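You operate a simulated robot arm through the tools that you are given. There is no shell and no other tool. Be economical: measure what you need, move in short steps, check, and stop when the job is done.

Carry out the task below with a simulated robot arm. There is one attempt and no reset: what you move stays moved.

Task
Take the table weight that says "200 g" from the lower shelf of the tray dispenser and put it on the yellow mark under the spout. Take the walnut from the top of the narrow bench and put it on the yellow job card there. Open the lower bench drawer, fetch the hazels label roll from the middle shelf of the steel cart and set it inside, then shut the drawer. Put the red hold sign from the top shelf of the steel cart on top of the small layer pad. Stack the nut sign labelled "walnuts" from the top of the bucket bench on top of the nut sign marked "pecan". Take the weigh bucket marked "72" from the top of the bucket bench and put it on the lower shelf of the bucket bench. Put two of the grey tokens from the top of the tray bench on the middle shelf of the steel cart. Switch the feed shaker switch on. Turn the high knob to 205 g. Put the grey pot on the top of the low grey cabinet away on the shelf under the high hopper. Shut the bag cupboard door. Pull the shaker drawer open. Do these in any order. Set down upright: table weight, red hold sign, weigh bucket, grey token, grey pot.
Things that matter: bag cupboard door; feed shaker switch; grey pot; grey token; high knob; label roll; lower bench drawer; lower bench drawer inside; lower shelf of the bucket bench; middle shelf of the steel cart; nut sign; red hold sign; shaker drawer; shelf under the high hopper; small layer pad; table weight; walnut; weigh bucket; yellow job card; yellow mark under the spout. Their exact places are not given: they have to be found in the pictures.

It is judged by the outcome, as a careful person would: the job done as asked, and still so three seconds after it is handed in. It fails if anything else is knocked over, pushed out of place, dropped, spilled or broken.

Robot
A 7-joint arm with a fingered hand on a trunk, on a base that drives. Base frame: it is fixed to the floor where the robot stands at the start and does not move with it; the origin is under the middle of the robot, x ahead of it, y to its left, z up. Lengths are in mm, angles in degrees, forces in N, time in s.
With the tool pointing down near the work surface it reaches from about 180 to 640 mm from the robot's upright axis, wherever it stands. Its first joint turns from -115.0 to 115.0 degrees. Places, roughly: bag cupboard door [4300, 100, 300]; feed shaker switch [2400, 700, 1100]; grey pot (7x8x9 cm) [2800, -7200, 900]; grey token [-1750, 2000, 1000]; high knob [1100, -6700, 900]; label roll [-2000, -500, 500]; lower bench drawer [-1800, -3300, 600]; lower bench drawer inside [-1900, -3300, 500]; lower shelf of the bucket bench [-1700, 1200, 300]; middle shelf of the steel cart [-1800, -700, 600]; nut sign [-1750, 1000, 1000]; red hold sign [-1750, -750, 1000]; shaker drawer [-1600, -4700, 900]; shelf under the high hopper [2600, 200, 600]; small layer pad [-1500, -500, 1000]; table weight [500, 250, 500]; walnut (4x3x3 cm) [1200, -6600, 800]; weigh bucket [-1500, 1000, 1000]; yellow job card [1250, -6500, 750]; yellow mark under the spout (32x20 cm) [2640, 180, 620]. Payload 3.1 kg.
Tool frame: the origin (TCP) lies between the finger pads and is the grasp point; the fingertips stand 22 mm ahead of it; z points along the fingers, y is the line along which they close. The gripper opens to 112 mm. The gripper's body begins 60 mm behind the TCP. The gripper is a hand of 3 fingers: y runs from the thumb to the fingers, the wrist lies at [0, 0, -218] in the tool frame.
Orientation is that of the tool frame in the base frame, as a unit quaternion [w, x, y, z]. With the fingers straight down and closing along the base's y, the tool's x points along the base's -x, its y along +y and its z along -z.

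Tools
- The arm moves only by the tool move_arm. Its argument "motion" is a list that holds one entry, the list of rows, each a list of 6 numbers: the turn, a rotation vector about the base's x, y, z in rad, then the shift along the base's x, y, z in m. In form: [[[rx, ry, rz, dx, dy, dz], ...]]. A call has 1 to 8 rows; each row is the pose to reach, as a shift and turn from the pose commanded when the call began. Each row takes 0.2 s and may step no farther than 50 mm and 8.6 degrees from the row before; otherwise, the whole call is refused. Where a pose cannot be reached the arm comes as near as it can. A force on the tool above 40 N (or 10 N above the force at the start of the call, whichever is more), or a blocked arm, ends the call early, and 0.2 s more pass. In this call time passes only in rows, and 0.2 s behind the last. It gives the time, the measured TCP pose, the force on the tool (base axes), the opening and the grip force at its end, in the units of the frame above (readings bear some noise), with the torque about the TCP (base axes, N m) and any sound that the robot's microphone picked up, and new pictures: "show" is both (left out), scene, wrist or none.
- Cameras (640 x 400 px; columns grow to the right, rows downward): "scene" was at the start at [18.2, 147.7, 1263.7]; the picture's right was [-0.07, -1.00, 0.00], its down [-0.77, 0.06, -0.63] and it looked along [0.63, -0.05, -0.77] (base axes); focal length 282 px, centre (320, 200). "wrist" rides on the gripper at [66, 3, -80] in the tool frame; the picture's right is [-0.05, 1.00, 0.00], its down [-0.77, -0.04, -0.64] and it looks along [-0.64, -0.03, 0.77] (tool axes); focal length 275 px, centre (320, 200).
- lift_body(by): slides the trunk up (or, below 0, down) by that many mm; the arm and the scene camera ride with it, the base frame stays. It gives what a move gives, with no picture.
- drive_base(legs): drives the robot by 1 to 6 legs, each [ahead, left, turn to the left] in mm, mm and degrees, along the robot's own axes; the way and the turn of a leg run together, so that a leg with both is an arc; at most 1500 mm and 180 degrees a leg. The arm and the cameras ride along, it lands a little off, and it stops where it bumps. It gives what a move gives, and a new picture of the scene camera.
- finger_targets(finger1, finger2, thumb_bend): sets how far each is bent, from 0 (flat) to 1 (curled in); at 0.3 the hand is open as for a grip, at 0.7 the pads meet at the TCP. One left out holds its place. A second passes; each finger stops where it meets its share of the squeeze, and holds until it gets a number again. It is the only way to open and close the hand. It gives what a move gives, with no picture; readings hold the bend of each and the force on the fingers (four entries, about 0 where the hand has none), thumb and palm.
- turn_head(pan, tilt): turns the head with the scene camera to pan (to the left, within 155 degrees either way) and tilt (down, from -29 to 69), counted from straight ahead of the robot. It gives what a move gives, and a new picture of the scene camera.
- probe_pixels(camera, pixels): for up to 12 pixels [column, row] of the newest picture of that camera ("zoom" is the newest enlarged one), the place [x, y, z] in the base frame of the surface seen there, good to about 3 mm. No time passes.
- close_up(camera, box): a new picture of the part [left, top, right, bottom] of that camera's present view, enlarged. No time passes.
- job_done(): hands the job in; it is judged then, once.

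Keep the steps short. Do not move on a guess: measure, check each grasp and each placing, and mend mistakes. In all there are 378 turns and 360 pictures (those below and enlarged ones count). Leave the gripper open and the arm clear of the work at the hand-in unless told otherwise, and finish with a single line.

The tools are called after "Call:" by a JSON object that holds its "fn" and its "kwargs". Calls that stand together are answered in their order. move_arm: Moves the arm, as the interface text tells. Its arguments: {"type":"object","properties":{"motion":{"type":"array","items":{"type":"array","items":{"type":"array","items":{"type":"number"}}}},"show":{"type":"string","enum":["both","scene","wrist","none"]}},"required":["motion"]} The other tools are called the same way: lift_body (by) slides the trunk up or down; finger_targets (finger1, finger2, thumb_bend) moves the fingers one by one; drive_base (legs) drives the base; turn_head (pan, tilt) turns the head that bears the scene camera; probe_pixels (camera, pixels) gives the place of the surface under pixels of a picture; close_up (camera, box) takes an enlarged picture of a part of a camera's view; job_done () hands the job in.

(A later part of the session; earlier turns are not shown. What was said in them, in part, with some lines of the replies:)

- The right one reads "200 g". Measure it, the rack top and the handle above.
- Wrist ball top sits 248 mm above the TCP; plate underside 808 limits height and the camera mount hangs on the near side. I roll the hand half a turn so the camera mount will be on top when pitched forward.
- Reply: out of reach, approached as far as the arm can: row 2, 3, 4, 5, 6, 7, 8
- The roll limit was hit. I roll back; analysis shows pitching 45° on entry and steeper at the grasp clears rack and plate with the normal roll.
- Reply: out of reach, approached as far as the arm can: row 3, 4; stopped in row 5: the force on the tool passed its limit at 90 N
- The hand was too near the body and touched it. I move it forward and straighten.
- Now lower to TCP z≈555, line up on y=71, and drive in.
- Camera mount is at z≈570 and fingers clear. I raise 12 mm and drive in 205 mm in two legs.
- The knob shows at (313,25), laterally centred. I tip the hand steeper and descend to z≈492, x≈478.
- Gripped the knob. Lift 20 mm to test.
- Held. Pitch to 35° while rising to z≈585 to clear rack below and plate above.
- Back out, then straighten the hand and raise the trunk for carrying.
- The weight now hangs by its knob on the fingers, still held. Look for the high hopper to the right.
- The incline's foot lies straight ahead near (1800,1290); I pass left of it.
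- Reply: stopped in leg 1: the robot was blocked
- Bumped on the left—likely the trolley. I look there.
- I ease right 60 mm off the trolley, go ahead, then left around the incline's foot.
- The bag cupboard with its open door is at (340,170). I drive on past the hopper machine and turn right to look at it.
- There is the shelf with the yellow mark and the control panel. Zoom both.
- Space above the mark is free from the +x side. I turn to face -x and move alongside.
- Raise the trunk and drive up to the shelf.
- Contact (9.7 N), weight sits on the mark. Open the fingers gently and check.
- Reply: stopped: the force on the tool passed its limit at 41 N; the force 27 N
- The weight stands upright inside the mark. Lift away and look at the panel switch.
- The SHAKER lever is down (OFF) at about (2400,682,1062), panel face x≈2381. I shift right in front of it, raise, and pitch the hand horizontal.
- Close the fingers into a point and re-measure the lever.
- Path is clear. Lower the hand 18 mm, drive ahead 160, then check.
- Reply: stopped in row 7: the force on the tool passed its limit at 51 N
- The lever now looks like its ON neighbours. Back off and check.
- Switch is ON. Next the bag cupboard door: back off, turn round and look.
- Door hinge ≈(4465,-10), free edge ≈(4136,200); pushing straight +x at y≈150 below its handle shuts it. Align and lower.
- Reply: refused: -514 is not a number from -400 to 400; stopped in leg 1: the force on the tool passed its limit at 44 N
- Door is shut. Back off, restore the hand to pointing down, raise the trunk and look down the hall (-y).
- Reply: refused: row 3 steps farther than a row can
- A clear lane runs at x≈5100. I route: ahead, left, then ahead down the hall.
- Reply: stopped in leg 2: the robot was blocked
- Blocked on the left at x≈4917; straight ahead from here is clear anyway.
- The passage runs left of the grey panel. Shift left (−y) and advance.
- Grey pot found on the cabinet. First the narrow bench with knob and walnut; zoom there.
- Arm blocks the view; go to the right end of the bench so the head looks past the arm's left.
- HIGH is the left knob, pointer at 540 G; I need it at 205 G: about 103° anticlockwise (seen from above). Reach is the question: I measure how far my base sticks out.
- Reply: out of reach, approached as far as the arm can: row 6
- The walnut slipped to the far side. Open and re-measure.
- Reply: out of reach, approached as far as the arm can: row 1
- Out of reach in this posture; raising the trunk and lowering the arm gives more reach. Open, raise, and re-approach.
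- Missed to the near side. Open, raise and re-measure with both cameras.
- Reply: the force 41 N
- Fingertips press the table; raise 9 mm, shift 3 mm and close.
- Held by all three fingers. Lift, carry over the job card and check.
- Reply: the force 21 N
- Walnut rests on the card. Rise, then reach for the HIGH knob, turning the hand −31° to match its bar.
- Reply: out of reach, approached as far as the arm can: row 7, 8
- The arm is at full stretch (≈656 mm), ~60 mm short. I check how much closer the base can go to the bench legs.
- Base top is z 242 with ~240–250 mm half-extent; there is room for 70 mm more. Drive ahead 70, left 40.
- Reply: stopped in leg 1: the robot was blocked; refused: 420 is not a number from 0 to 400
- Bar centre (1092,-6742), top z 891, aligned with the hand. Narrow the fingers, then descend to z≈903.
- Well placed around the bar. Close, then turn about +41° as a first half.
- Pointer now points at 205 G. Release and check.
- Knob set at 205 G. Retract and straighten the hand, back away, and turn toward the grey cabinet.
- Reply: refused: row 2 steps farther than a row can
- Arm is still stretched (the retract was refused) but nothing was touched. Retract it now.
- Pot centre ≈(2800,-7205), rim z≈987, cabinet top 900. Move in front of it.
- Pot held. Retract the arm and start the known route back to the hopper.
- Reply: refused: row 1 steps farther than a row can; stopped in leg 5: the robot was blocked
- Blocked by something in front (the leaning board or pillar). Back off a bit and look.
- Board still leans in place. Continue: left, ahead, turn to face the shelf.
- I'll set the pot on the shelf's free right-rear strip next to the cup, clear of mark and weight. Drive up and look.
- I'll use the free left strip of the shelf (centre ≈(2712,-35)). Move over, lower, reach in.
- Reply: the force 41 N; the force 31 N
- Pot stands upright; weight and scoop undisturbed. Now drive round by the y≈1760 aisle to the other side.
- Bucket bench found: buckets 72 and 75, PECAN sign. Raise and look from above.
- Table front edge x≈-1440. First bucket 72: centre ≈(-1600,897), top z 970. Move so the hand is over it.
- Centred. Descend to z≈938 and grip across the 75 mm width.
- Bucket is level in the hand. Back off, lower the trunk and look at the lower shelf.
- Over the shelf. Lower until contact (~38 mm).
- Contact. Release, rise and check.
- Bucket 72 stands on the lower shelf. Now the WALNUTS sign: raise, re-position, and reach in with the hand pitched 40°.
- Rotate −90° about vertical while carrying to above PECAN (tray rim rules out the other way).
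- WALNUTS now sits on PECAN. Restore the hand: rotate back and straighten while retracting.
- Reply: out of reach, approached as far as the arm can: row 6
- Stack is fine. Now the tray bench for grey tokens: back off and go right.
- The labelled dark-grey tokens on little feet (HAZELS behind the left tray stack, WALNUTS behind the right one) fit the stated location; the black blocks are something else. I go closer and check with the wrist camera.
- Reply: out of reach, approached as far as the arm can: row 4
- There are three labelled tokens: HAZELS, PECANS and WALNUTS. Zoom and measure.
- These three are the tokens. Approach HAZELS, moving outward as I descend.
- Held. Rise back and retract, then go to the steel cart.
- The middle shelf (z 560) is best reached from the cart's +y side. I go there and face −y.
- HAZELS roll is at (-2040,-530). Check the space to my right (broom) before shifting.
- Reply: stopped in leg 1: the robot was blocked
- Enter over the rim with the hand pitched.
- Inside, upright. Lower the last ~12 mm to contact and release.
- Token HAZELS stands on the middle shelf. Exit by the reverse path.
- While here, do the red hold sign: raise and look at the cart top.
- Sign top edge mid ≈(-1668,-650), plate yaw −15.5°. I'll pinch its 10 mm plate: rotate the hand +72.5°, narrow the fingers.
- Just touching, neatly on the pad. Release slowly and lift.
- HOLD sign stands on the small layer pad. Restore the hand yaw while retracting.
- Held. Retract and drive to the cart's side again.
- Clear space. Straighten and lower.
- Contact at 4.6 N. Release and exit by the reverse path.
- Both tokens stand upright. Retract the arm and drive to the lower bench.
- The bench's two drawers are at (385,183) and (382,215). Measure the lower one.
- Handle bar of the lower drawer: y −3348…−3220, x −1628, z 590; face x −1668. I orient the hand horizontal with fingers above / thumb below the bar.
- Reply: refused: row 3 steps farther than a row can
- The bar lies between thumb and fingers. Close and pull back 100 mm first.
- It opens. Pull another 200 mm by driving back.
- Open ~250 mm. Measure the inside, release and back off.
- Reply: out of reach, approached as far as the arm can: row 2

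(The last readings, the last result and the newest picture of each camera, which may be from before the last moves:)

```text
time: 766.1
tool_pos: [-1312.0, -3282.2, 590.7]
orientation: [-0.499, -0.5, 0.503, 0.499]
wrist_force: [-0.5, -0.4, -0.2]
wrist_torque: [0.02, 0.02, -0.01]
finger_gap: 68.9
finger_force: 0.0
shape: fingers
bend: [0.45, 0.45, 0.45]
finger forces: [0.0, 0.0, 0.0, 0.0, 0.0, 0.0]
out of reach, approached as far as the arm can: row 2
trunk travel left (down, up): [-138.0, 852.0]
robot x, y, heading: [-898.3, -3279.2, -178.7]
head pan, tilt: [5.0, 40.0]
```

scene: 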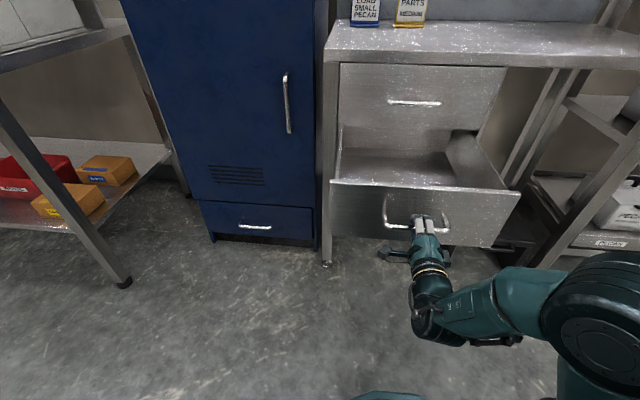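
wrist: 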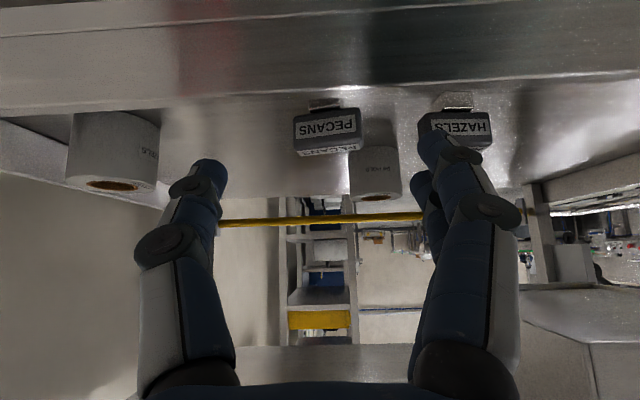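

Drawer floor z≈512, rim z≈660, front at x≈−1410. Restore the hand and go for the HAZELS label roll.

Call:
{"fn": "move_arm", "kwargs": {"motion": [[[0, -0.14, 0, 0.01, 0, 0.02], [0, -0.28, 0, 0.02, 0, 0.04], [0, -0.42, 0, 0.03, 0, 0.06], [0, -0.56, 0, 0.03, 0, 0.08], [0, -0.7, 0, 0.03, 0, 0.1], [0, -0.84, 0, 0.03, 0, 0.11], [0, -0.98, 0, 0.03, 0, 0.12], [0, -1.12, 0, 0.03, 0, 0.13]]], "show": "none"}}

Call:
{"fn": "move_arm", "kwargs": {"motion": [[[0, -0.14, 0, 0, 0, 0.02], [0, -0.28, 0, 0, 0, 0.04], [0, -0.42, 0, 0, 0, 0.05], [0, -0.45, 0, 0, 0, 0.06]]], "show": "none"}}

Call:
{"fn": "move_arm", "kwargs": {"motion": [[[0, 0, 0.14, 0, 0, 0], [0, 0, 0.28, 0, 0, 0], [0, 0, 0.42, 0, 0, 0], [0, 0, 0.56, 0, 0, 0], [0, 0, 0.7, 0, 0, 0], [0, 0, 0.84, 0, 0, 0], [0, 0, 0.98, 0, 0, 0], [0, 0, 1.12, 0, 0, 0]]], "show": "none"}}

Call:
{"fn": "move_arm", "kwargs": {"motion": [[[0, 0, 0.14, 0.015, 0, 0], [0, 0, 0.28, 0.03, 0, 0], [0, 0, 0.42, 0.045, 0, 0], [0, 0, 0.45, 0.06, 0, 0]]], "show": "none"}}

```text
time: 767.9
tool_pos: [-1281.0, -3280.2, 721.8]
orientation: [-0.156, -0.689, 0.691, 0.156]
wrist_force: [0.7, 0.4, 0.0]
wrist_torque: [0.0, -0.01, 0.04]
finger_gap: 69.1
finger_force: 0.1
shape: fingers
bend: [0.45, 0.45, 0.45]
finger forces: [0.0, 0.0, 0.1, 0.0, 0.0, 0.1]
out of reach, approached as far as the arm can: row 3
trunk travel left (down, up): [-138.0, 852.0]
robot x, y, heading: [-896.4, -3279.7, -178.8]
head pan, tilt: [5.0, 40.0]
```

```text
time: 768.9
tool_pos: [-1262.6, -3292.7, 710.2]
orientation: [-0.005, -0.707, 0.708, 0.005]
wrist_force: [-0.1, 0.2, 0.1]
wrist_torque: [0.0, 0.01, -0.01]
finger_gap: 69.1
finger_force: 0.1
shape: fingers
bend: [0.45, 0.45, 0.45]
finger forces: [0.1, 0.0, 0.1, 0.0, 0.0, 0.0]
out of reach, approached as far as the arm can: row 2, 3, 4
trunk travel left (down, up): [-138.0, 852.0]
robot x, y, heading: [-896.1, -3283.2, -178.8]
head pan, tilt: [5.0, 40.0]
```

```text
time: 770.7
tool_pos: [-1261.1, -3290.0, 707.3]
orientation: [0.0, 0.975, -0.224, -0.001]
wrist_force: [0.0, -0.7, 0.2]
wrist_torque: [0.02, 0.02, -0.04]
finger_gap: 69.2
finger_force: 0.1
shape: fingers
bend: [0.45, 0.45, 0.45]
finger forces: [0.0, 0.1, 0.0, 0.0, 0.0, 0.0]
out of reach, approached as far as the arm can: row 1, 2, 3, 4, 5, 6
trunk travel left (down, up): [-138.0, 852.0]
robot x, y, heading: [-893.0, -3281.3, -178.6]
head pan, tilt: [5.0, 40.0]
```

```text
time: 771.7
tool_pos: [-1198.1, -3293.4, 706.4]
orientation: [-0.002, 1.0, -0.002, -0.002]
wrist_force: [-0.2, -0.1, -0.1]
wrist_torque: [0.03, 0.03, -0.02]
finger_gap: 69.0
finger_force: 0.1
shape: fingers
bend: [0.45, 0.45, 0.45]
finger forces: [0.2, 0.0, 0.0, 0.1, 0.0, 0.0]
out of reach, approached as far as the arm can: row 1, 2, 3, 4
trunk travel left (down, up): [-138.0, 852.0]
robot x, y, heading: [-896.5, -3280.6, -178.8]
head pan, tilt: [5.0, 40.0]
```

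Call:
{"fn": "drive_base", "kwargs": {"legs": [[0, -1500, -1.2], [0, -1500, 0], [0, -215, 0], [740, 0, 0], [0, 0, 48.6]]}}

```text
time: 793.4
tool_pos: [-1816.0, -256.3, 707.7]
orientation: [-0.001, 0.916, 0.4, -0.001]
wrist_force: [-0.4, 0.6, -0.4]
wrist_torque: [-0.03, -0.01, 0.0]
finger_gap: 69.4
finger_force: 0.0
shape: fingers
bend: [0.45, 0.45, 0.45]
finger forces: [0.0, 0.0, 0.0, 0.0, 0.0, 0.0]
trunk travel left (down, up): [-138.0, 852.0]
robot x, y, heading: [-1620.0, -27.9, -131.4]
head pan, tilt: [5.0, 40.0]
```

scene: 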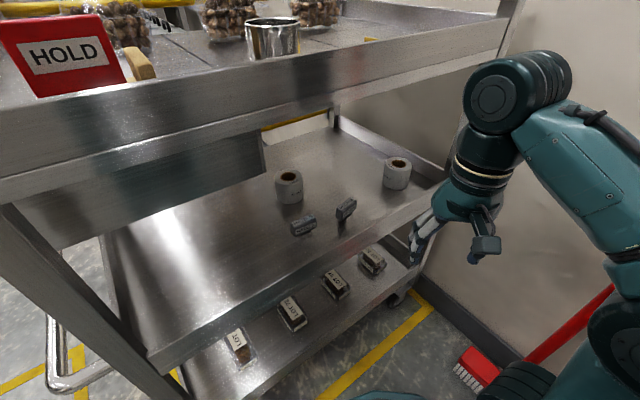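

Call:
{"fn": "probe_pixels", "kwargs": {"camera": "scene", "pixels": [[385, 163], [410, 165], [397, 170], [397, 185], [398, 156], [397, 164], [346, 208], [303, 225], [288, 175], [410, 230]]}}

```text
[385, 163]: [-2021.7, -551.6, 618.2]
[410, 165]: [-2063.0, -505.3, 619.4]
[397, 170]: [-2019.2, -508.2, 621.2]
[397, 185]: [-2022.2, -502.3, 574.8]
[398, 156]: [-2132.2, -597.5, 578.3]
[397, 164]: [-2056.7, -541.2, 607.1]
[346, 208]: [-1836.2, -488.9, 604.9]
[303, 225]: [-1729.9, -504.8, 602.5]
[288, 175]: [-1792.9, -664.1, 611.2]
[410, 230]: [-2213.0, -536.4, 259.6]
```

Roll centre ≈(−2043,−528), top z 620. Reach along the robot's heading with a 40° pitch.

Call:
{"fn": "finger_targets", "kwargs": {"finger1": 0.35, "finger2": 0.35, "thumb_bend": 0.35}}

Call:
{"fn": "move_arm", "kwargs": {"motion": [[[-0.075, 0.066, 0, -0.013, -0.015, -0.006], [-0.15, 0.132, 0, -0.026, -0.03, -0.012], [-0.225, 0.198, 0, -0.04, -0.045, -0.02], [-0.3, 0.264, 0, -0.053, -0.06, -0.026], [-0.375, 0.33, 0, -0.066, -0.075, -0.032], [-0.45, 0.397, 0, -0.079, -0.09, -0.04], [-0.525, 0.463, 0, -0.092, -0.105, -0.046]]], "show": "none"}}

Call:
{"fn": "move_arm", "kwargs": {"motion": [[[0, 0, 0, -0.028, -0.034, 0], [0, 0, 0, -0.055, -0.067, 0], [0, 0, 0, -0.082, -0.1, 0], [0, 0, 0, -0.108, -0.133, 0], [0, 0, 0, -0.133, -0.164, 0]]], "show": "wrist"}}

```text
time: 794.4
tool_pos: [-1817.3, -256.2, 708.4]
orientation: [-0.001, 0.917, 0.399, -0.002]
wrist_force: [-0.6, 0.8, -0.2]
wrist_torque: [-0.04, -0.02, -0.01]
finger_gap: 97.2
finger_force: 0.0
shape: fingers
bend: [0.35, 0.35, 0.35]
finger forces: [0.0, 0.0, 0.1, 0.0, 0.0, 0.0]
trunk travel left (down, up): [-138.0, 852.0]
robot x, y, heading: [-1621.1, -29.6, -131.2]
head pan, tilt: [5.0, 40.0]
```

```text
time: 796.0
tool_pos: [-1908.8, -361.2, 662.5]
orientation: [0.144, 0.861, 0.375, -0.314]
wrist_force: [0.6, 0.0, -0.7]
wrist_torque: [0.0, 0.01, -0.03]
finger_gap: 97.6
finger_force: 0.0
shape: fingers
bend: [0.35, 0.35, 0.35]
finger forces: [0.0, 0.0, 0.1, 0.1, 0.0, 0.0]
trunk travel left (down, up): [-138.0, 852.0]
robot x, y, heading: [-1623.8, -27.0, -131.2]
head pan, tilt: [5.0, 40.0]
```

```text
time: 797.2
tool_pos: [-2043.4, -523.2, 660.7]
orientation: [0.145, 0.861, 0.376, -0.312]
wrist_force: [-1.0, 0.1, 0.3]
wrist_torque: [0.02, -0.03, 0.01]
finger_gap: 97.4
finger_force: 0.1
shape: fingers
bend: [0.35, 0.35, 0.35]
finger forces: [0.0, 0.0, 0.0, 0.0, 0.0, 0.0]
trunk travel left (down, up): [-138.0, 852.0]
robot x, y, heading: [-1617.8, -30.6, -131.5]
head pan, tilt: [5.0, 40.0]
```

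wrist: 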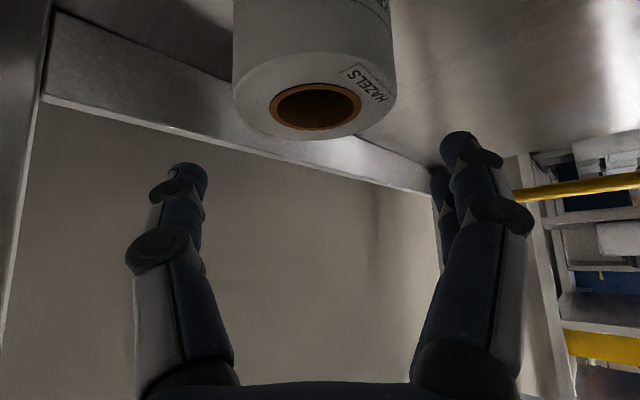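

Centred. Lower 60 mm and grip.

Call:
{"fn": "move_arm", "kwargs": {"motion": [[[0, 0, 0, 0, -0.003, -0.03], [0, 0, 0, 0, -0.005, -0.06]]], "show": "none"}}

Call:
{"fn": "finger_targets", "kwargs": {"finger1": 0.7, "finger2": 0.7, "thumb_bend": 0.7}}

Call:
{"fn": "move_arm", "kwargs": {"motion": [[[0, 0, 0, 0, 0, 0.03], [0, 0, 0, 0, 0, 0.065]]], "show": "wrist"}}

```text
time: 797.8
tool_pos: [-2041.6, -528.5, 599.8]
orientation: [0.144, 0.861, 0.375, -0.312]
wrist_force: [0.0, -0.7, 0.2]
wrist_torque: [-0.03, 0.01, 0.01]
finger_gap: 97.3
finger_force: 0.0
shape: fingers
bend: [0.35, 0.35, 0.35]
finger forces: [0.0, 0.0, 0.0, 0.0, 0.0, 0.0]
trunk travel left (down, up): [-138.0, 852.0]
robot x, y, heading: [-1621.0, -26.9, -131.4]
head pan, tilt: [5.0, 40.0]
```

```text
time: 798.8
tool_pos: [-2041.8, -529.5, 600.7]
orientation: [0.144, 0.861, 0.375, -0.312]
wrist_force: [-0.5, -0.8, 0.1]
wrist_torque: [0.02, 0.0, 0.02]
finger_gap: 60.1
finger_force: 19.4
shape: fingers
bend: [0.49, 0.52, 0.56]
finger forces: [9.1, 10.3, 0.0, 0.0, 19.6, 0.1]
trunk travel left (down, up): [-138.0, 852.0]
robot x, y, heading: [-1619.7, -25.7, -131.5]
head pan, tilt: [5.0, 40.0]
```

```text
time: 799.4
tool_pos: [-2041.6, -527.7, 665.3]
orientation: [0.144, 0.861, 0.376, -0.311]
wrist_force: [-0.7, -0.3, -1.7]
wrist_torque: [-0.01, -0.02, 0.0]
finger_gap: 59.9
finger_force: 20.0
shape: fingers
bend: [0.49, 0.52, 0.56]
finger forces: [9.0, 10.4, 0.0, 0.0, 19.4, 0.0]
trunk travel left (down, up): [-138.0, 852.0]
robot x, y, heading: [-1619.6, -27.3, -131.4]
head pan, tilt: [5.0, 40.0]
```

wrist: 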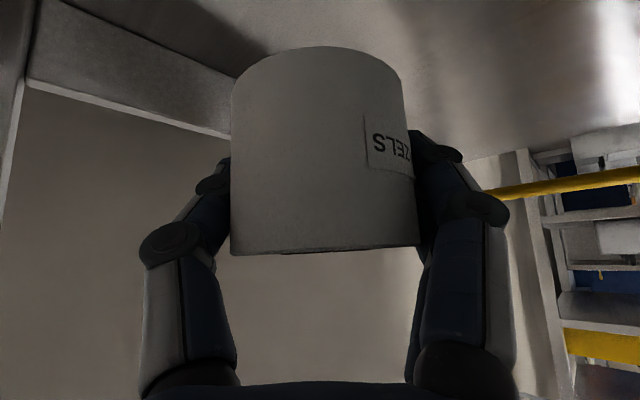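

Held. Exit over the rim.

Call:
{"fn": "move_arm", "kwargs": {"motion": [[[0, 0, 0, 0.03, 0.034, 0.003], [0, 0, 0, 0.06, 0.068, 0.003], [0, 0, 0, 0.09, 0.102, 0.003], [0, 0, 0, 0.12, 0.136, 0.003], [0, 0, 0, 0.145, 0.165, 0.003]]], "show": "none"}}

Call:
{"fn": "move_arm", "kwargs": {"motion": [[[0, 0, 0, 0.03, 0.034, 0.01], [0, 0, 0, 0.06, 0.068, 0.02]]], "show": "none"}}

Call:
{"fn": "lift_body", "kwargs": {"by": 140}}

```text
time: 800.6
tool_pos: [-1897.9, -366.9, 670.1]
orientation: [0.144, 0.861, 0.374, -0.312]
wrist_force: [0.3, -0.4, -1.6]
wrist_torque: [0.01, 0.01, -0.01]
finger_gap: 59.9
finger_force: 19.5
shape: fingers
bend: [0.49, 0.52, 0.56]
finger forces: [8.8, 10.4, 0.0, 0.0, 19.3, 0.1]
trunk travel left (down, up): [-138.0, 852.0]
robot x, y, heading: [-1621.8, -29.7, -131.4]
head pan, tilt: [5.0, 40.0]
```

```text
time: 801.2
tool_pos: [-1836.3, -298.2, 690.9]
orientation: [0.144, 0.861, 0.374, -0.312]
wrist_force: [0.4, 0.0, -1.5]
wrist_torque: [0.03, -0.03, 0.02]
finger_gap: 59.8
finger_force: 19.4
shape: fingers
bend: [0.49, 0.52, 0.56]
finger forces: [8.9, 10.3, 0.0, 0.1, 19.3, 0.0]
trunk travel left (down, up): [-138.0, 852.0]
robot x, y, heading: [-1619.4, -24.6, -131.3]
head pan, tilt: [5.0, 40.0]
```

```text
time: 802.9
tool_pos: [-1837.0, -298.4, 831.6]
orientation: [0.145, 0.861, 0.376, -0.312]
wrist_force: [-0.2, -0.2, -0.8]
wrist_torque: [-0.03, 0.01, 0.01]
finger_gap: 60.0
finger_force: 19.0
shape: fingers
bend: [0.49, 0.52, 0.56]
finger forces: [8.8, 10.3, 0.0, 0.1, 19.3, 0.1]
trunk travel left (down, up): [-278.0, 712.0]
robot x, y, heading: [-1616.7, -25.3, -131.2]
head pan, tilt: [5.0, 40.0]
```

Call:
{"fn": "drive_base", "kwargs": {"legs": [[0, 0, -48.7], [-760, 0, 0], [0, 1500, 0], [0, 1500, 0], [0, 240, 0]]}}

```text
time: 824.7
tool_pos: [-1152.9, -3292.8, 831.6]
orientation: [0.006, 0.939, -0.004, -0.344]
wrist_force: [-0.3, 0.1, -0.8]
wrist_torque: [-0.02, 0.04, 0.0]
finger_gap: 59.8
finger_force: 19.3
shape: fingers
bend: [0.49, 0.52, 0.56]
finger forces: [8.7, 10.1, 0.1, 0.1, 19.2, 0.1]
trunk travel left (down, up): [-278.0, 712.0]
robot x, y, heading: [-804.6, -3268.1, -178.9]
head pan, tilt: [5.0, 40.0]
```

scene: 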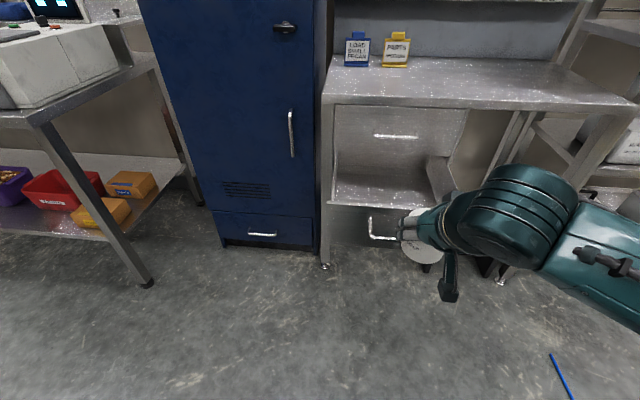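

Drive up to the open drawer and lower the roll in, past the upper handle.

Call:
{"fn": "drive_base", "kwargs": {"legs": [[260, 0, -1]]}}

Call:
{"fn": "probe_pixels", "kwargs": {"camera": "scene", "pixels": [[360, 200], [350, 235], [390, 235], [420, 180], [400, 215]]}}

```text
time: 826.6
tool_pos: [-1413.1, -3288.0, 830.6]
orientation: [0.002, 0.939, -0.014, -0.344]
wrist_force: [0.0, -0.4, -0.1]
wrist_torque: [-0.01, -0.02, 0.03]
finger_gap: 59.9
finger_force: 18.7
shape: fingers
bend: [0.49, 0.52, 0.56]
finger forces: [8.8, 10.0, 0.0, 0.1, 19.2, 0.1]
trunk travel left (down, up): [-278.0, 712.0]
robot x, y, heading: [-1064.9, -3271.5, 179.6]
head pan, tilt: [5.0, 40.0]
```

scene: 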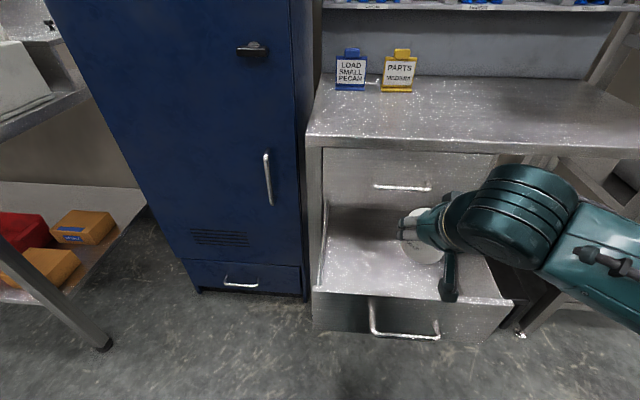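

```text
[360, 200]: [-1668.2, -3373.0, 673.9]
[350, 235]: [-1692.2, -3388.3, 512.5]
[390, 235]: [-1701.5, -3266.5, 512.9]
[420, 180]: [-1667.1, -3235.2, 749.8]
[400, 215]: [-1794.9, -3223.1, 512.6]
```

Call:
{"fn": "move_arm", "kwargs": {"motion": [[[0, 0, 0, -0.045, 0.0, 0], [0, 0, 0, -0.09, 0.0, 0], [0, 0, 0, -0.135, 0.0, -0.02], [0, 0, 0, -0.137, 0.0, -0.065], [0, 0, 0, -0.137, 0, -0.11], [0, 0, 0, -0.137, 0, -0.14], [0, 0, 0, -0.155, 0, -0.18], [0, 0, 0, -0.177, 0, -0.22]]], "show": "scene"}}

```text
time: 828.4
tool_pos: [-1588.1, -3285.6, 611.1]
orientation: [0.003, 0.94, -0.014, -0.342]
wrist_force: [0.6, 0.3, -0.9]
wrist_torque: [0.05, -0.02, 0.04]
finger_gap: 59.8
finger_force: 18.9
shape: fingers
bend: [0.49, 0.53, 0.56]
finger forces: [8.6, 10.0, 0.0, 0.1, 18.5, 0.0]
trunk travel left (down, up): [-278.0, 712.0]
robot x, y, heading: [-1070.5, -3271.2, 179.9]
head pan, tilt: [5.0, 40.0]
```

scene: 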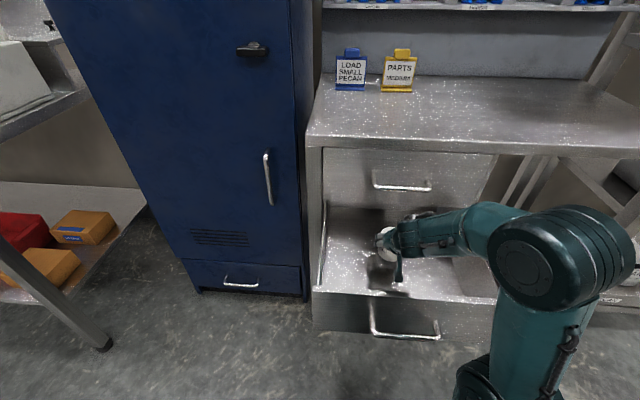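

Call:
{"fn": "move_arm", "kwargs": {"motion": [[[0, 0, 0, 0, 0, -0.03], [0, 0, 0, 0, 0, -0.05], [0, 0, 0, 0, 0, -0.056], [0, 0, 0, 0, 0, -0.06]]], "show": "none"}}

```text
time: 829.4
tool_pos: [-1590.1, -3287.0, 551.5]
orientation: [0.003, 0.939, -0.013, -0.345]
wrist_force: [0.3, 0.5, 4.4]
wrist_torque: [-0.14, 0.01, 0.0]
finger_gap: 59.8
finger_force: 18.7
shape: fingers
bend: [0.49, 0.53, 0.56]
finger forces: [8.6, 10.0, 0.0, 0.1, 18.9, 0.0]
trunk travel left (down, up): [-278.0, 712.0]
robot x, y, heading: [-1064.2, -3273.2, 179.6]
head pan, tilt: [5.0, 40.0]
```

Contact. Release and retrace out of the drawer.

Call:
{"fn": "finger_targets", "kwargs": {"finger1": 0.42, "finger2": 0.42, "thumb_bend": 0.45}}

Call:
{"fn": "finger_targets", "kwargs": {"finger1": 0.34, "finger2": 0.34, "thumb_bend": 0.34}}

Call:
{"fn": "move_arm", "kwargs": {"motion": [[[0, 0, 0, 0, 0, 0.03], [0, 0, 0, 0.0, 0, 0.06], [0, 0, 0, 0.022, 0, 0.1], [0, 0, 0, 0.04, 0, 0.14], [0, 0, 0, 0.04, 0, 0.18], [0, 0, 0, 0.04, 0, 0.22], [0, 0, 0, 0.07, 0, 0.25], [0, 0, 0, 0.11, 0, 0.27]]], "show": "scene"}}

Call:
{"fn": "close_up", "kwargs": {"camera": "scene", "box": [300, 140, 540, 360]}}

```text
time: 830.4
tool_pos: [-1589.6, -3286.9, 550.5]
orientation: [0.002, 0.939, -0.014, -0.344]
wrist_force: [0.4, -0.6, 0.3]
wrist_torque: [0.02, -0.04, 0.01]
finger_gap: 73.0
finger_force: 0.1
shape: fingers
bend: [0.42, 0.42, 0.45]
finger forces: [0.1, 0.2, 0.1, 0.1, 0.0, 0.0]
trunk travel left (down, up): [-278.0, 712.0]
robot x, y, heading: [-1064.4, -3271.5, 179.9]
head pan, tilt: [5.0, 40.0]
```

```text
time: 831.4
tool_pos: [-1589.4, -3287.8, 551.0]
orientation: [0.003, 0.939, -0.014, -0.344]
wrist_force: [0.3, -0.1, -0.6]
wrist_torque: [-0.03, 0.01, -0.02]
finger_gap: 100.0
finger_force: 0.1
shape: fingers
bend: [0.34, 0.34, 0.34]
finger forces: [0.0, 0.1, 0.0, 0.0, 0.0, 0.0]
trunk travel left (down, up): [-278.0, 712.0]
robot x, y, heading: [-1067.0, -3271.7, 179.8]
head pan, tilt: [5.0, 40.0]
```

```text
time: 833.2
tool_pos: [-1480.9, -3287.5, 820.9]
orientation: [0.003, 0.939, -0.014, -0.343]
wrist_force: [0.3, -0.3, -0.3]
wrist_torque: [0.02, 0.04, -0.01]
finger_gap: 100.4
finger_force: 0.1
shape: fingers
bend: [0.34, 0.34, 0.34]
finger forces: [0.1, 0.1, 0.0, 0.1, 0.1, 0.0]
trunk travel left (down, up): [-278.0, 712.0]
robot x, y, heading: [-1060.8, -3270.7, 179.8]
head pan, tilt: [5.0, 40.0]
```

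scene: 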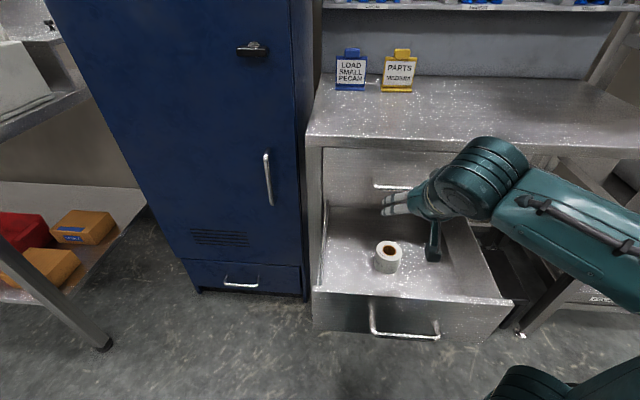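

```text
1.82 times, centred on (420, 250) of scene
```

zoom: 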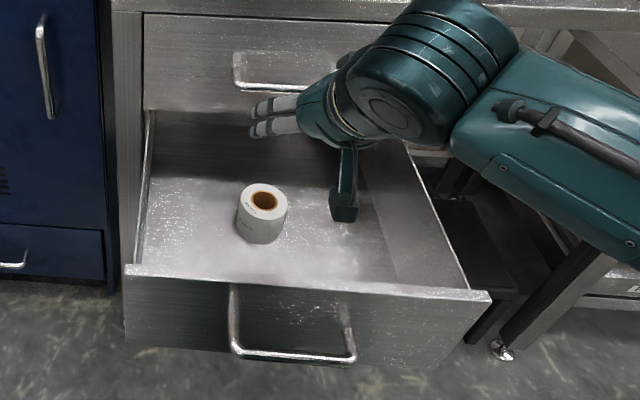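

Roll stands inside. Back off, make a fist, level the hand, and push the drawer shut.

Call:
{"fn": "drive_base", "kwargs": {"legs": [[-350, 0, 0]]}}

Call:
{"fn": "finger_targets", "kwargs": {"finger1": 0.72, "finger2": 0.72, "thumb_bend": 0.72}}

Call:
{"fn": "move_arm", "kwargs": {"motion": [[[0, 0.13, 0, -0.01, 0, -0.02], [0, 0.26, 0, -0.02, 0, -0.04], [0, 0.39, 0, -0.03, 0, -0.06], [0, 0.52, 0, -0.04, 0, -0.08], [0, 0.65, 0, -0.05, 0, -0.09], [0, 0.78, 0, -0.06, 0, -0.1], [0, 0.86, 0, -0.07, 0, -0.1]]], "show": "none"}}

Call:
{"fn": "lift_body", "kwargs": {"by": -95}}

```text
time: 835.4
tool_pos: [-1134.5, -3288.8, 819.5]
orientation: [0.003, 0.939, -0.012, -0.344]
wrist_force: [0.1, 0.9, -0.2]
wrist_torque: [-0.02, -0.02, -0.01]
finger_gap: 100.2
finger_force: 0.1
shape: fingers
bend: [0.34, 0.34, 0.34]
finger forces: [0.0, 0.1, 0.0, 0.0, 0.1, 0.0]
trunk travel left (down, up): [-278.0, 712.0]
robot x, y, heading: [-716.9, -3271.7, 179.6]
head pan, tilt: [5.0, 40.0]
```

scene: 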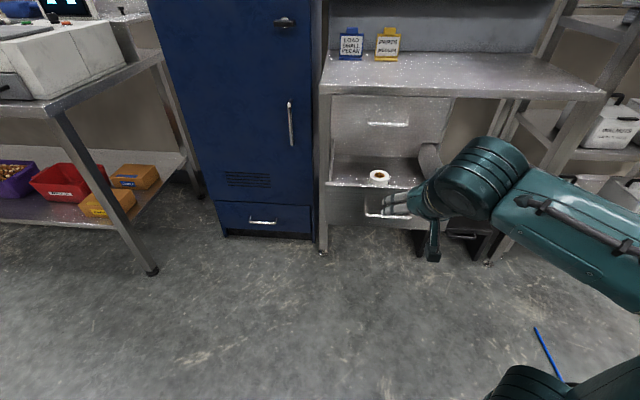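

```text
time: 836.4
tool_pos: [-1133.1, -3289.7, 819.1]
orientation: [0.003, 0.939, -0.013, -0.344]
wrist_force: [-0.9, -0.3, 0.0]
wrist_torque: [-0.03, 0.0, 0.0]
finger_gap: 0.1
finger_force: 0.0
shape: fingers
bend: [0.72, 0.72, 0.72]
finger forces: [0.1, 0.1, 0.0, 0.1, 0.1, 0.1]
trunk travel left (down, up): [-278.0, 712.0]
robot x, y, heading: [-716.5, -3270.9, 180.1]
head pan, tilt: [5.0, 40.0]
```

```text
time: 838.0
tool_pos: [-1203.7, -3290.3, 719.5]
orientation: [0.009, 0.71, -0.01, -0.704]
wrist_force: [-0.3, -0.1, 0.0]
wrist_torque: [0.04, 0.02, 0.01]
finger_gap: 0.0
finger_force: 0.1
shape: fingers
bend: [0.72, 0.72, 0.72]
finger forces: [0.0, 0.1, 0.1, 0.0, 0.0, 0.0]
trunk travel left (down, up): [-278.0, 712.0]
robot x, y, heading: [-718.1, -3278.2, 179.5]
head pan, tilt: [5.0, 40.0]
```

```text
time: 839.3
tool_pos: [-1205.1, -3289.4, 625.6]
orientation: [0.009, 0.711, -0.011, -0.703]
wrist_force: [0.3, -0.1, 0.5]
wrist_torque: [0.02, -0.01, -0.01]
finger_gap: 0.2
finger_force: 0.1
shape: fingers
bend: [0.72, 0.72, 0.72]
finger forces: [0.0, 0.0, 0.0, 0.0, 0.1, 0.0]
trunk travel left (down, up): [-183.0, 807.0]
robot x, y, heading: [-714.5, -3271.9, 179.9]
head pan, tilt: [5.0, 40.0]
```

Call:
{"fn": "drive_base", "kwargs": {"legs": [[300, 0, 0], [125, 0, 0]]}}

Call:
{"fn": "drive_base", "kwargs": {"legs": [[25, 0, 0]]}}

```text
time: 842.2
tool_pos: [-1633.1, -3284.7, 623.9]
orientation: [0.007, 0.71, -0.012, -0.704]
wrist_force: [0.1, -1.1, -0.3]
wrist_torque: [-0.02, -0.02, 0.0]
finger_gap: 0.2
finger_force: 0.0
shape: fingers
bend: [0.72, 0.72, 0.72]
finger forces: [0.1, 0.0, 0.0, 0.0, 0.0, 0.1]
trunk travel left (down, up): [-183.0, 807.0]
robot x, y, heading: [-1148.2, -3271.3, 179.9]
head pan, tilt: [5.0, 40.0]
```

scene: 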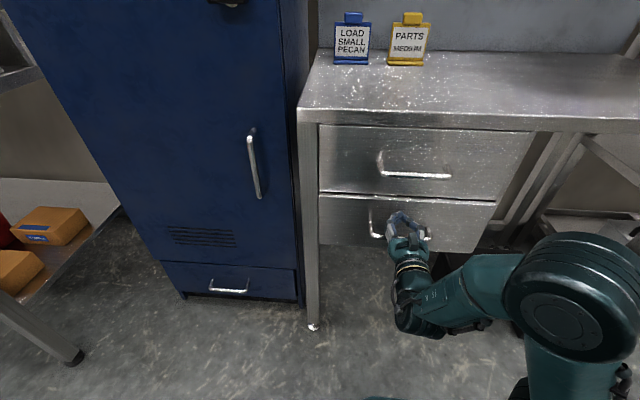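

```text
time: 843.1
tool_pos: [-1650.2, -3285.6, 624.5]
orientation: [0.006, 0.711, -0.011, -0.703]
wrist_force: [11.8, 1.2, 1.6]
wrist_torque: [0.01, 0.11, -0.03]
finger_gap: 0.0
finger_force: 7.5
shape: fingers
bend: [0.73, 0.73, 0.74]
finger forces: [0.0, 4.6, 0.0, 0.0, 10.7, 0.0]
trunk travel left (down, up): [-183.0, 807.0]
robot x, y, heading: [-1165.7, -3269.1, 179.8]
head pan, tilt: [5.0, 40.0]
stopped in leg 1: the force on the tool passed its limit at 56 N (the readings are from after the stop); the commanded pose is now the measured one
```

scene: 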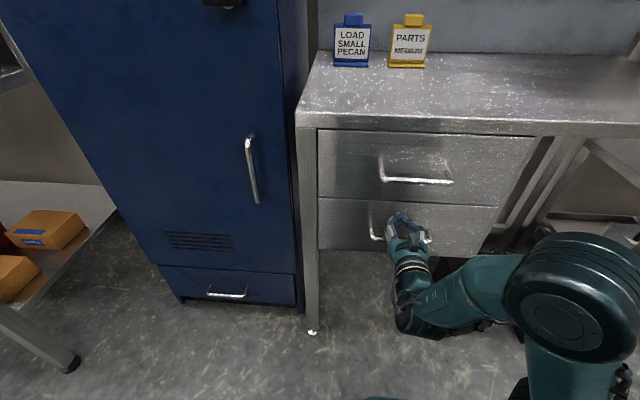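

Drawer is shut. Now the shaker drawer, further along the benches.

Call:
{"fn": "drive_base", "kwargs": {"legs": [[-430, 0, 0], [0, 1400, 0]]}}

Call:
{"fn": "lift_body", "kwargs": {"by": 270}}

Call:
{"fn": "turn_head", "kwargs": {"pan": 5, "tilt": 30}}

```text
time: 852.3
tool_pos: [-1234.1, -4691.7, 622.6]
orientation: [0.005, 0.712, -0.013, -0.702]
wrist_force: [-0.1, 0.2, 0.3]
wrist_torque: [0.02, 0.01, 0.01]
finger_gap: 0.0
finger_force: 0.0
shape: fingers
bend: [0.72, 0.72, 0.72]
finger forces: [0.1, 0.1, 0.0, 0.0, 0.1, 0.1]
trunk travel left (down, up): [-183.0, 807.0]
robot x, y, heading: [-749.8, -4678.9, 179.5]
head pan, tilt: [5.0, 40.0]
```

scene: 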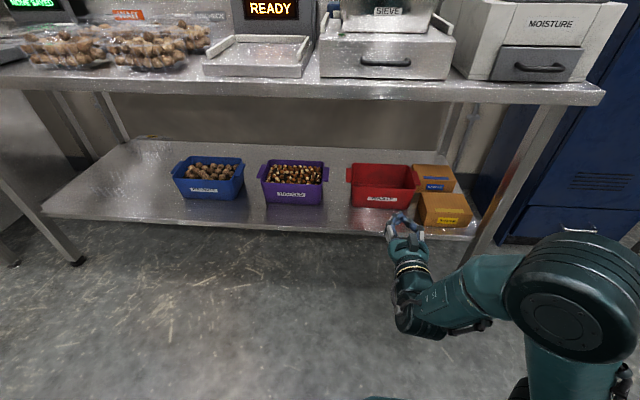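

```text
time: 855.1
tool_pos: [-1234.4, -4691.2, 893.1]
orientation: [0.005, 0.712, -0.012, -0.702]
wrist_force: [-0.1, 0.5, -0.9]
wrist_torque: [0.0, -0.01, 0.01]
finger_gap: 0.1
finger_force: 0.1
shape: fingers
bend: [0.72, 0.72, 0.72]
finger forces: [0.1, 0.0, 0.1, 0.0, 0.0, 0.0]
trunk travel left (down, up): [-453.0, 537.0]
robot x, y, heading: [-750.4, -4679.2, 179.4]
head pan, tilt: [5.0, 40.0]
```

```text
time: 855.8
tool_pos: [-1233.1, -4690.6, 893.5]
orientation: [0.005, 0.712, -0.012, -0.702]
wrist_force: [0.1, 0.4, -0.1]
wrist_torque: [0.02, -0.01, 0.01]
finger_gap: 0.0
finger_force: 0.0
shape: fingers
bend: [0.72, 0.72, 0.72]
finger forces: [0.0, 0.0, 0.0, 0.1, 0.0, 0.0]
trunk travel left (down, up): [-453.0, 537.0]
robot x, y, heading: [-753.1, -4677.3, 179.5]
head pan, tilt: [5.0, 30.0]
```

scene: 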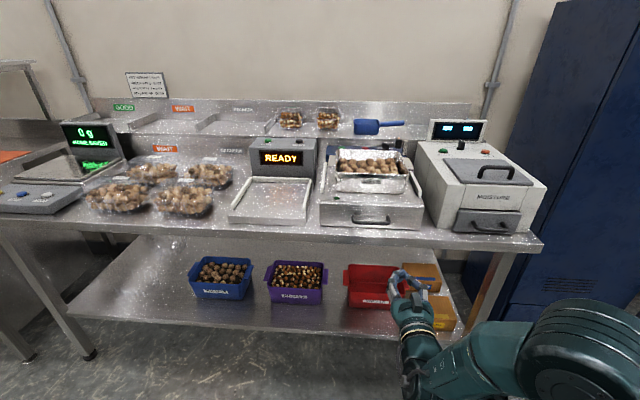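

Call:
{"fn": "close_up", "kwargs": {"camera": "scene", "box": [300, 130, 460, 250]}}

Call:
{"fn": "probe_pixels", "kwargs": {"camera": "zoom", "pixels": [[220, 352], [280, 358], [340, 358], [280, 345], [120, 330], [450, 330], [280, 300], [280, 378], [280, 270], [280, 200]]}}

```text
3.33 times, centred on (380, 190) of scene
```

zoom: 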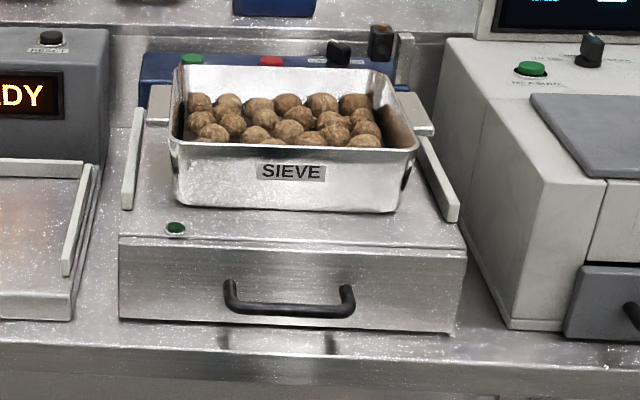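

```text
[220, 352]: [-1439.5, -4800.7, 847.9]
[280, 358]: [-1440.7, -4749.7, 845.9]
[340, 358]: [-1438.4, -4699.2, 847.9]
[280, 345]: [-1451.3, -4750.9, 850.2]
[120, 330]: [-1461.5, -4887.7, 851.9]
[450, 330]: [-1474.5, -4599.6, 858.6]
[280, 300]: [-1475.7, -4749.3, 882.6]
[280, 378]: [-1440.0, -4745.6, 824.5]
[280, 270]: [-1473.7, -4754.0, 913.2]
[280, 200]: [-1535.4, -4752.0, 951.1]
```

Call:
{"fn": "probe_pixels", "kwargs": {"camera": "zoom", "pixels": [[290, 311], [255, 308], [330, 311], [229, 285], [350, 292], [290, 306], [290, 316], [290, 330], [290, 240]]}}

```text
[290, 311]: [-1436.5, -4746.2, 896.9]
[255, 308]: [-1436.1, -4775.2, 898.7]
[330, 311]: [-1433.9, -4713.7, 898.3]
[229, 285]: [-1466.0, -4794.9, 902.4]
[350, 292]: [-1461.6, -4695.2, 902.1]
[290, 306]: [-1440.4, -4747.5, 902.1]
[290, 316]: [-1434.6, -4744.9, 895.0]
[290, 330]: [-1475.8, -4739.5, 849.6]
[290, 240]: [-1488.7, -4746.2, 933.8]
```

Shaker drawer handle bar: x −1438, z 898, y −4795…−4697. Roll the hand −90° about its axis and line up.

Call:
{"fn": "finger_targets", "kwargs": {"finger1": 0.51, "finger2": 0.51, "thumb_bend": 0.51}}

Call:
{"fn": "move_arm", "kwargs": {"motion": [[[-0.14, 0, 0, 0, -0.007, 0], [-0.28, 0, 0, 0, -0.014, 0], [-0.42, 0, 0, 0, -0.021, 0], [-0.56, 0, 0, 0, -0.028, 0], [-0.7, 0, 0, 0, -0.035, 0], [-0.84, 0, 0, 0, -0.042, 0], [-0.98, 0, 0, 0, -0.048, 0], [-1.12, 0, 0, 0, -0.054, 0]]], "show": "none"}}

Call:
{"fn": "move_arm", "kwargs": {"motion": [[[-0.14, 0, 0, 0, 0, 0.002], [-0.28, 0, 0, 0, 0, 0.004], [-0.42, 0, 0, 0, 0, 0.005], [-0.45, 0, 0, 0, 0, 0.005]]], "show": "none"}}

```text
time: 856.8
tool_pos: [-1234.2, -4692.1, 893.0]
orientation: [0.005, 0.712, -0.012, -0.702]
wrist_force: [0.4, -0.3, 0.4]
wrist_torque: [-0.01, -0.01, -0.03]
finger_gap: 51.5
finger_force: 0.1
shape: fingers
bend: [0.51, 0.51, 0.51]
finger forces: [0.0, 0.1, 0.0, 0.0, 0.1, 0.1]
trunk travel left (down, up): [-453.0, 537.0]
robot x, y, heading: [-750.6, -4677.0, 179.4]
head pan, tilt: [5.0, 30.0]
```

```text
time: 858.6
tool_pos: [-1234.3, -4746.1, 894.1]
orientation: [0.383, 0.6, -0.384, -0.588]
wrist_force: [0.2, -0.2, 0.4]
wrist_torque: [0.01, 0.02, 0.0]
finger_gap: 51.7
finger_force: 0.0
shape: fingers
bend: [0.51, 0.51, 0.51]
finger forces: [0.0, 0.0, 0.1, 0.1, 0.1, 0.0]
trunk travel left (down, up): [-453.0, 537.0]
robot x, y, heading: [-749.3, -4677.4, 179.5]
head pan, tilt: [5.0, 30.0]
```

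```text
time: 859.6
tool_pos: [-1234.6, -4746.4, 899.7]
orientation: [0.507, 0.5, -0.505, -0.488]
wrist_force: [-0.4, 0.1, -0.4]
wrist_torque: [0.0, 0.02, 0.0]
finger_gap: 51.4
finger_force: 0.0
shape: fingers
bend: [0.51, 0.51, 0.51]
finger forces: [0.0, 0.0, 0.0, 0.0, 0.0, 0.1]
trunk travel left (down, up): [-453.0, 537.0]
robot x, y, heading: [-749.9, -4676.9, 179.5]
head pan, tilt: [5.0, 30.0]
```

Call:
{"fn": "drive_base", "kwargs": {"legs": [[203, 0, 0]]}}

Call:
{"fn": "close_up", "kwargs": {"camera": "wrist", "box": [0, 0, 640, 400]}}

```text
time: 861.2
tool_pos: [-1436.6, -4744.5, 898.5]
orientation: [-0.506, -0.5, 0.506, 0.488]
wrist_force: [0.2, 0.8, -0.1]
wrist_torque: [0.03, -0.02, 0.02]
finger_gap: 51.7
finger_force: 0.2
shape: fingers
bend: [0.51, 0.51, 0.51]
finger forces: [0.0, 0.0, 0.1, 0.1, 0.0, 0.1]
trunk travel left (down, up): [-453.0, 537.0]
robot x, y, heading: [-954.4, -4679.2, 179.6]
head pan, tilt: [5.0, 30.0]
```

scene: 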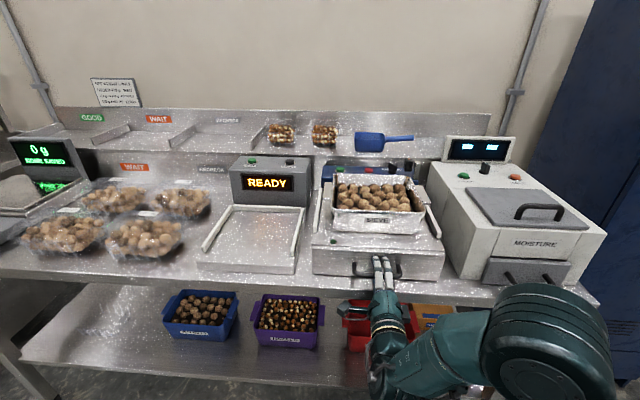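

```text
1.00 times, centred on (320, 200) of wrist (not enlarged: the box is as wide or as high as the picture)
```

zoom: 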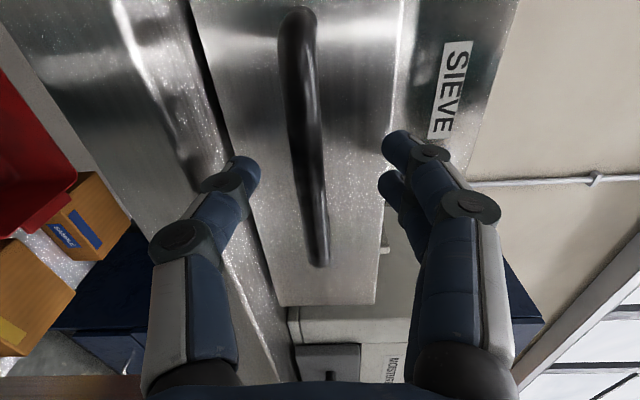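

Call:
{"fn": "finger_targets", "kwargs": {"finger1": 0.8, "finger2": 0.8, "thumb_bend": 0.8}}

Call:
{"fn": "move_arm", "kwargs": {"motion": [[[0, 0, 0, 0.015, 0, 0], [0, 0, 0, 0.03, 0, 0], [0, 0, 0, 0.045, 0, 0], [0, 0, 0, 0.06, 0, 0], [0, 0, 0, 0.075, 0, 0], [0, 0, 0, 0.09, 0, 0]]], "show": "scene"}}

```text
time: 862.2
tool_pos: [-1436.0, -4744.4, 898.5]
orientation: [0.506, 0.5, -0.505, -0.489]
wrist_force: [0.7, 0.1, -0.6]
wrist_torque: [-0.01, 0.02, 0.03]
finger_gap: 0.1
finger_force: 0.0
shape: fingers
bend: [0.78, 0.78, 0.75]
finger forces: [0.1, 0.0, 0.1, 0.1, 0.0, 0.0]
trunk travel left (down, up): [-453.0, 537.0]
robot x, y, heading: [-952.1, -4679.3, 179.4]
head pan, tilt: [5.0, 30.0]
```

```text
time: 863.6
tool_pos: [-1349.1, -4745.5, 899.8]
orientation: [0.506, 0.5, -0.505, -0.489]
wrist_force: [-1.3, 1.3, -2.0]
wrist_torque: [0.02, 0.03, -0.01]
finger_gap: 0.1
finger_force: 0.5
shape: fingers
bend: [0.78, 0.78, 0.75]
finger forces: [0.0, 0.0, 0.0, 0.0, 1.9, 0.1]
out of reach, approached as far as the arm can: row 6
trunk travel left (down, up): [-453.0, 537.0]
robot x, y, heading: [-955.4, -4674.3, 179.5]
head pan, tilt: [5.0, 30.0]
```

scene: 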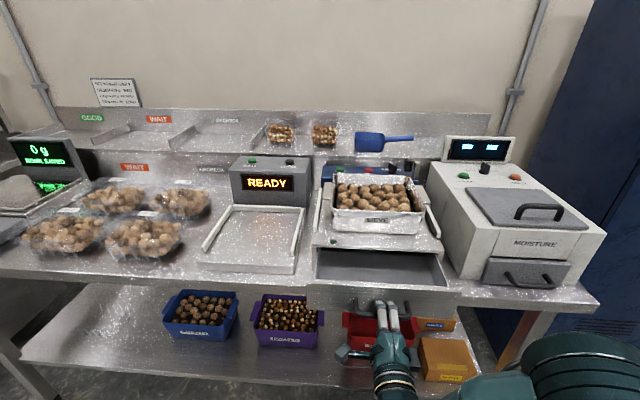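

It's opening. Pull another 120 mm by driving back.

Call:
{"fn": "drive_base", "kwargs": {"legs": [[-120, 0, 0]]}}

```text
time: 864.9
tool_pos: [-1245.5, -4746.8, 896.8]
orientation: [-0.504, -0.5, 0.508, 0.488]
wrist_force: [-13.3, -1.7, -4.5]
wrist_torque: [-0.01, 0.01, 0.03]
finger_gap: 0.0
finger_force: 11.6
shape: fingers
bend: [0.77, 0.76, 0.72]
finger forces: [5.9, 5.3, 0.1, 0.1, 12.3, 0.0]
trunk travel left (down, up): [-453.0, 537.0]
robot x, y, heading: [-843.6, -4678.5, 179.3]
head pan, tilt: [5.0, 30.0]
stopped in leg 1: the force on the tool passed its limit at 48 N (the readings are from after the stop); the commanded pose is now the measured one
```

scene: 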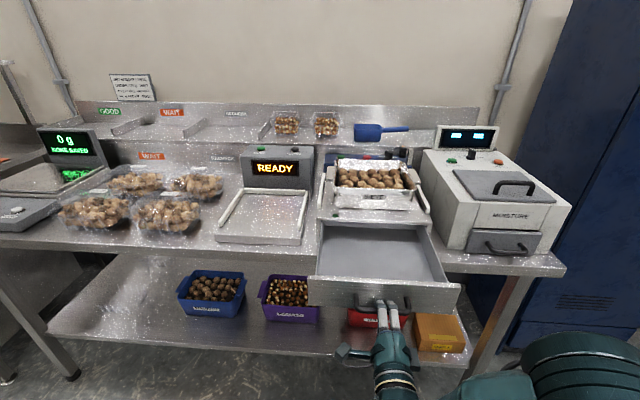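

Fully open (end stop). Release and back away.

Call:
{"fn": "finger_targets", "kwargs": {"finger1": 0.48, "finger2": 0.48, "thumb_bend": 0.48}}

Call:
{"fn": "drive_base", "kwargs": {"legs": [[-250, 0, 0]]}}

Call:
{"fn": "finger_targets", "kwargs": {"finger1": 0.3, "finger2": 0.3, "thumb_bend": 0.3}}

```text
time: 865.9
tool_pos: [-1242.0, -4746.5, 898.8]
orientation: [-0.504, -0.499, 0.507, 0.489]
wrist_force: [0.4, -0.7, 0.2]
wrist_torque: [-0.01, -0.02, 0.01]
finger_gap: 60.3
finger_force: 0.1
shape: fingers
bend: [0.48, 0.48, 0.48]
finger forces: [0.0, 0.0, 0.1, 0.0, 0.1, 0.0]
trunk travel left (down, up): [-453.0, 537.0]
robot x, y, heading: [-843.4, -4678.7, 179.5]
head pan, tilt: [5.0, 30.0]
```

```text
time: 867.7
tool_pos: [-988.2, -4749.3, 898.6]
orientation: [-0.505, -0.498, 0.508, 0.489]
wrist_force: [0.0, 0.7, 0.2]
wrist_torque: [-0.03, 0.01, -0.01]
finger_gap: 60.0
finger_force: 0.1
shape: fingers
bend: [0.48, 0.48, 0.48]
finger forces: [0.0, 0.1, 0.0, 0.1, 0.0, 0.0]
trunk travel left (down, up): [-453.0, 537.0]
robot x, y, heading: [-587.5, -4678.8, 179.4]
head pan, tilt: [5.0, 30.0]
```

scene: 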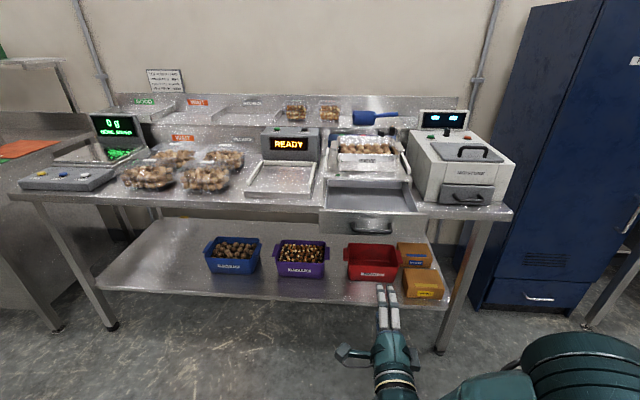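

```text
time: 868.7
tool_pos: [-988.8, -4749.3, 899.2]
orientation: [-0.504, -0.498, 0.507, 0.49]
wrist_force: [0.3, 0.6, -1.2]
wrist_torque: [-0.02, -0.01, -0.02]
finger_gap: 111.0
finger_force: 0.1
shape: fingers
bend: [0.3, 0.3, 0.3]
finger forces: [0.0, 0.0, 0.0, 0.1, 0.0, 0.0]
trunk travel left (down, up): [-453.0, 537.0]
robot x, y, heading: [-585.2, -4679.9, 179.3]
head pan, tilt: [5.0, 30.0]
```

All jobs appear done. I check that nothing near the cart (broom, bin) was disturbed when the base was blocked there, viewing from the earlier pose.

Call:
{"fn": "drive_base", "kwargs": {"legs": [[100, 0, 0], [0, -1500, 0.6], [0, -1500, 0], [0, -1500, 0], [0, -1380, 0], [-140, 0, 0]]}}

```text
time: 898.0
tool_pos: [-992.9, 1042.8, 900.1]
orientation: [0.522, 0.516, -0.489, -0.472]
wrist_force: [0.6, 0.2, 0.1]
wrist_torque: [0.0, 0.03, 0.0]
finger_gap: 111.3
finger_force: 0.0
shape: fingers
bend: [0.3, 0.3, 0.3]
finger forces: [0.0, 0.1, 0.0, 0.0, 0.1, 0.1]
trunk travel left (down, up): [-453.0, 537.0]
robot x, y, heading: [-599.1, 1139.7, -176.3]
head pan, tilt: [5.0, 30.0]
```

scene: 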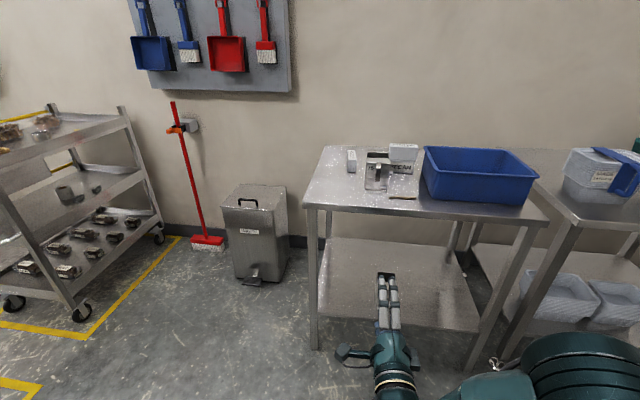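

Call:
{"fn": "probe_pixels", "kwargs": {"camera": "scene", "pixels": [[208, 244], [195, 243], [220, 244], [254, 280], [246, 197], [182, 130], [208, 238]]}}

Call:
{"fn": "close_up", "kwargs": {"camera": "scene", "box": [0, 80, 320, 320]}}

```text
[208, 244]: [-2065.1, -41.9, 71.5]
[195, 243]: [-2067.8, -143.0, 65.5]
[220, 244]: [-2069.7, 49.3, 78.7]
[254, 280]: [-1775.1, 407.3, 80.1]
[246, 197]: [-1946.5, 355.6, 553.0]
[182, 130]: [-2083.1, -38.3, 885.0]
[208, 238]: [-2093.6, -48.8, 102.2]
```

```text
1.67 times, centred on (160, 200) of scene
```

zoom: 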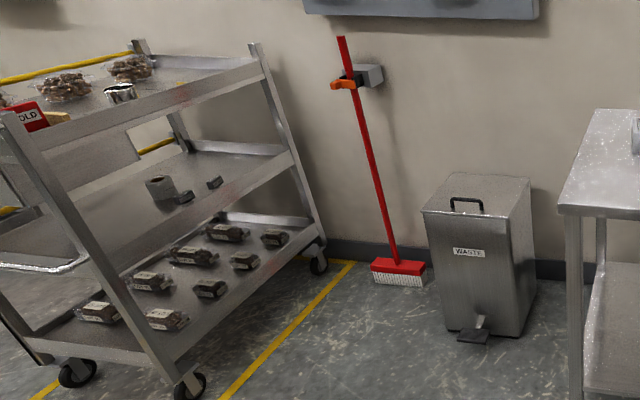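

Broom, bin, cart and both tokens are as they should be; the gripper is open and clear. Handing in.

Call:
{"fn": "job_done", "kwargs": {}}

```text
The job is handed in.
```

All twelve jobs are done as asked and the work is handed in; the one thing I had to judge was which pieces were the grey tokens, and I took the labelled dark-grey HAZELS and PECANS ones.
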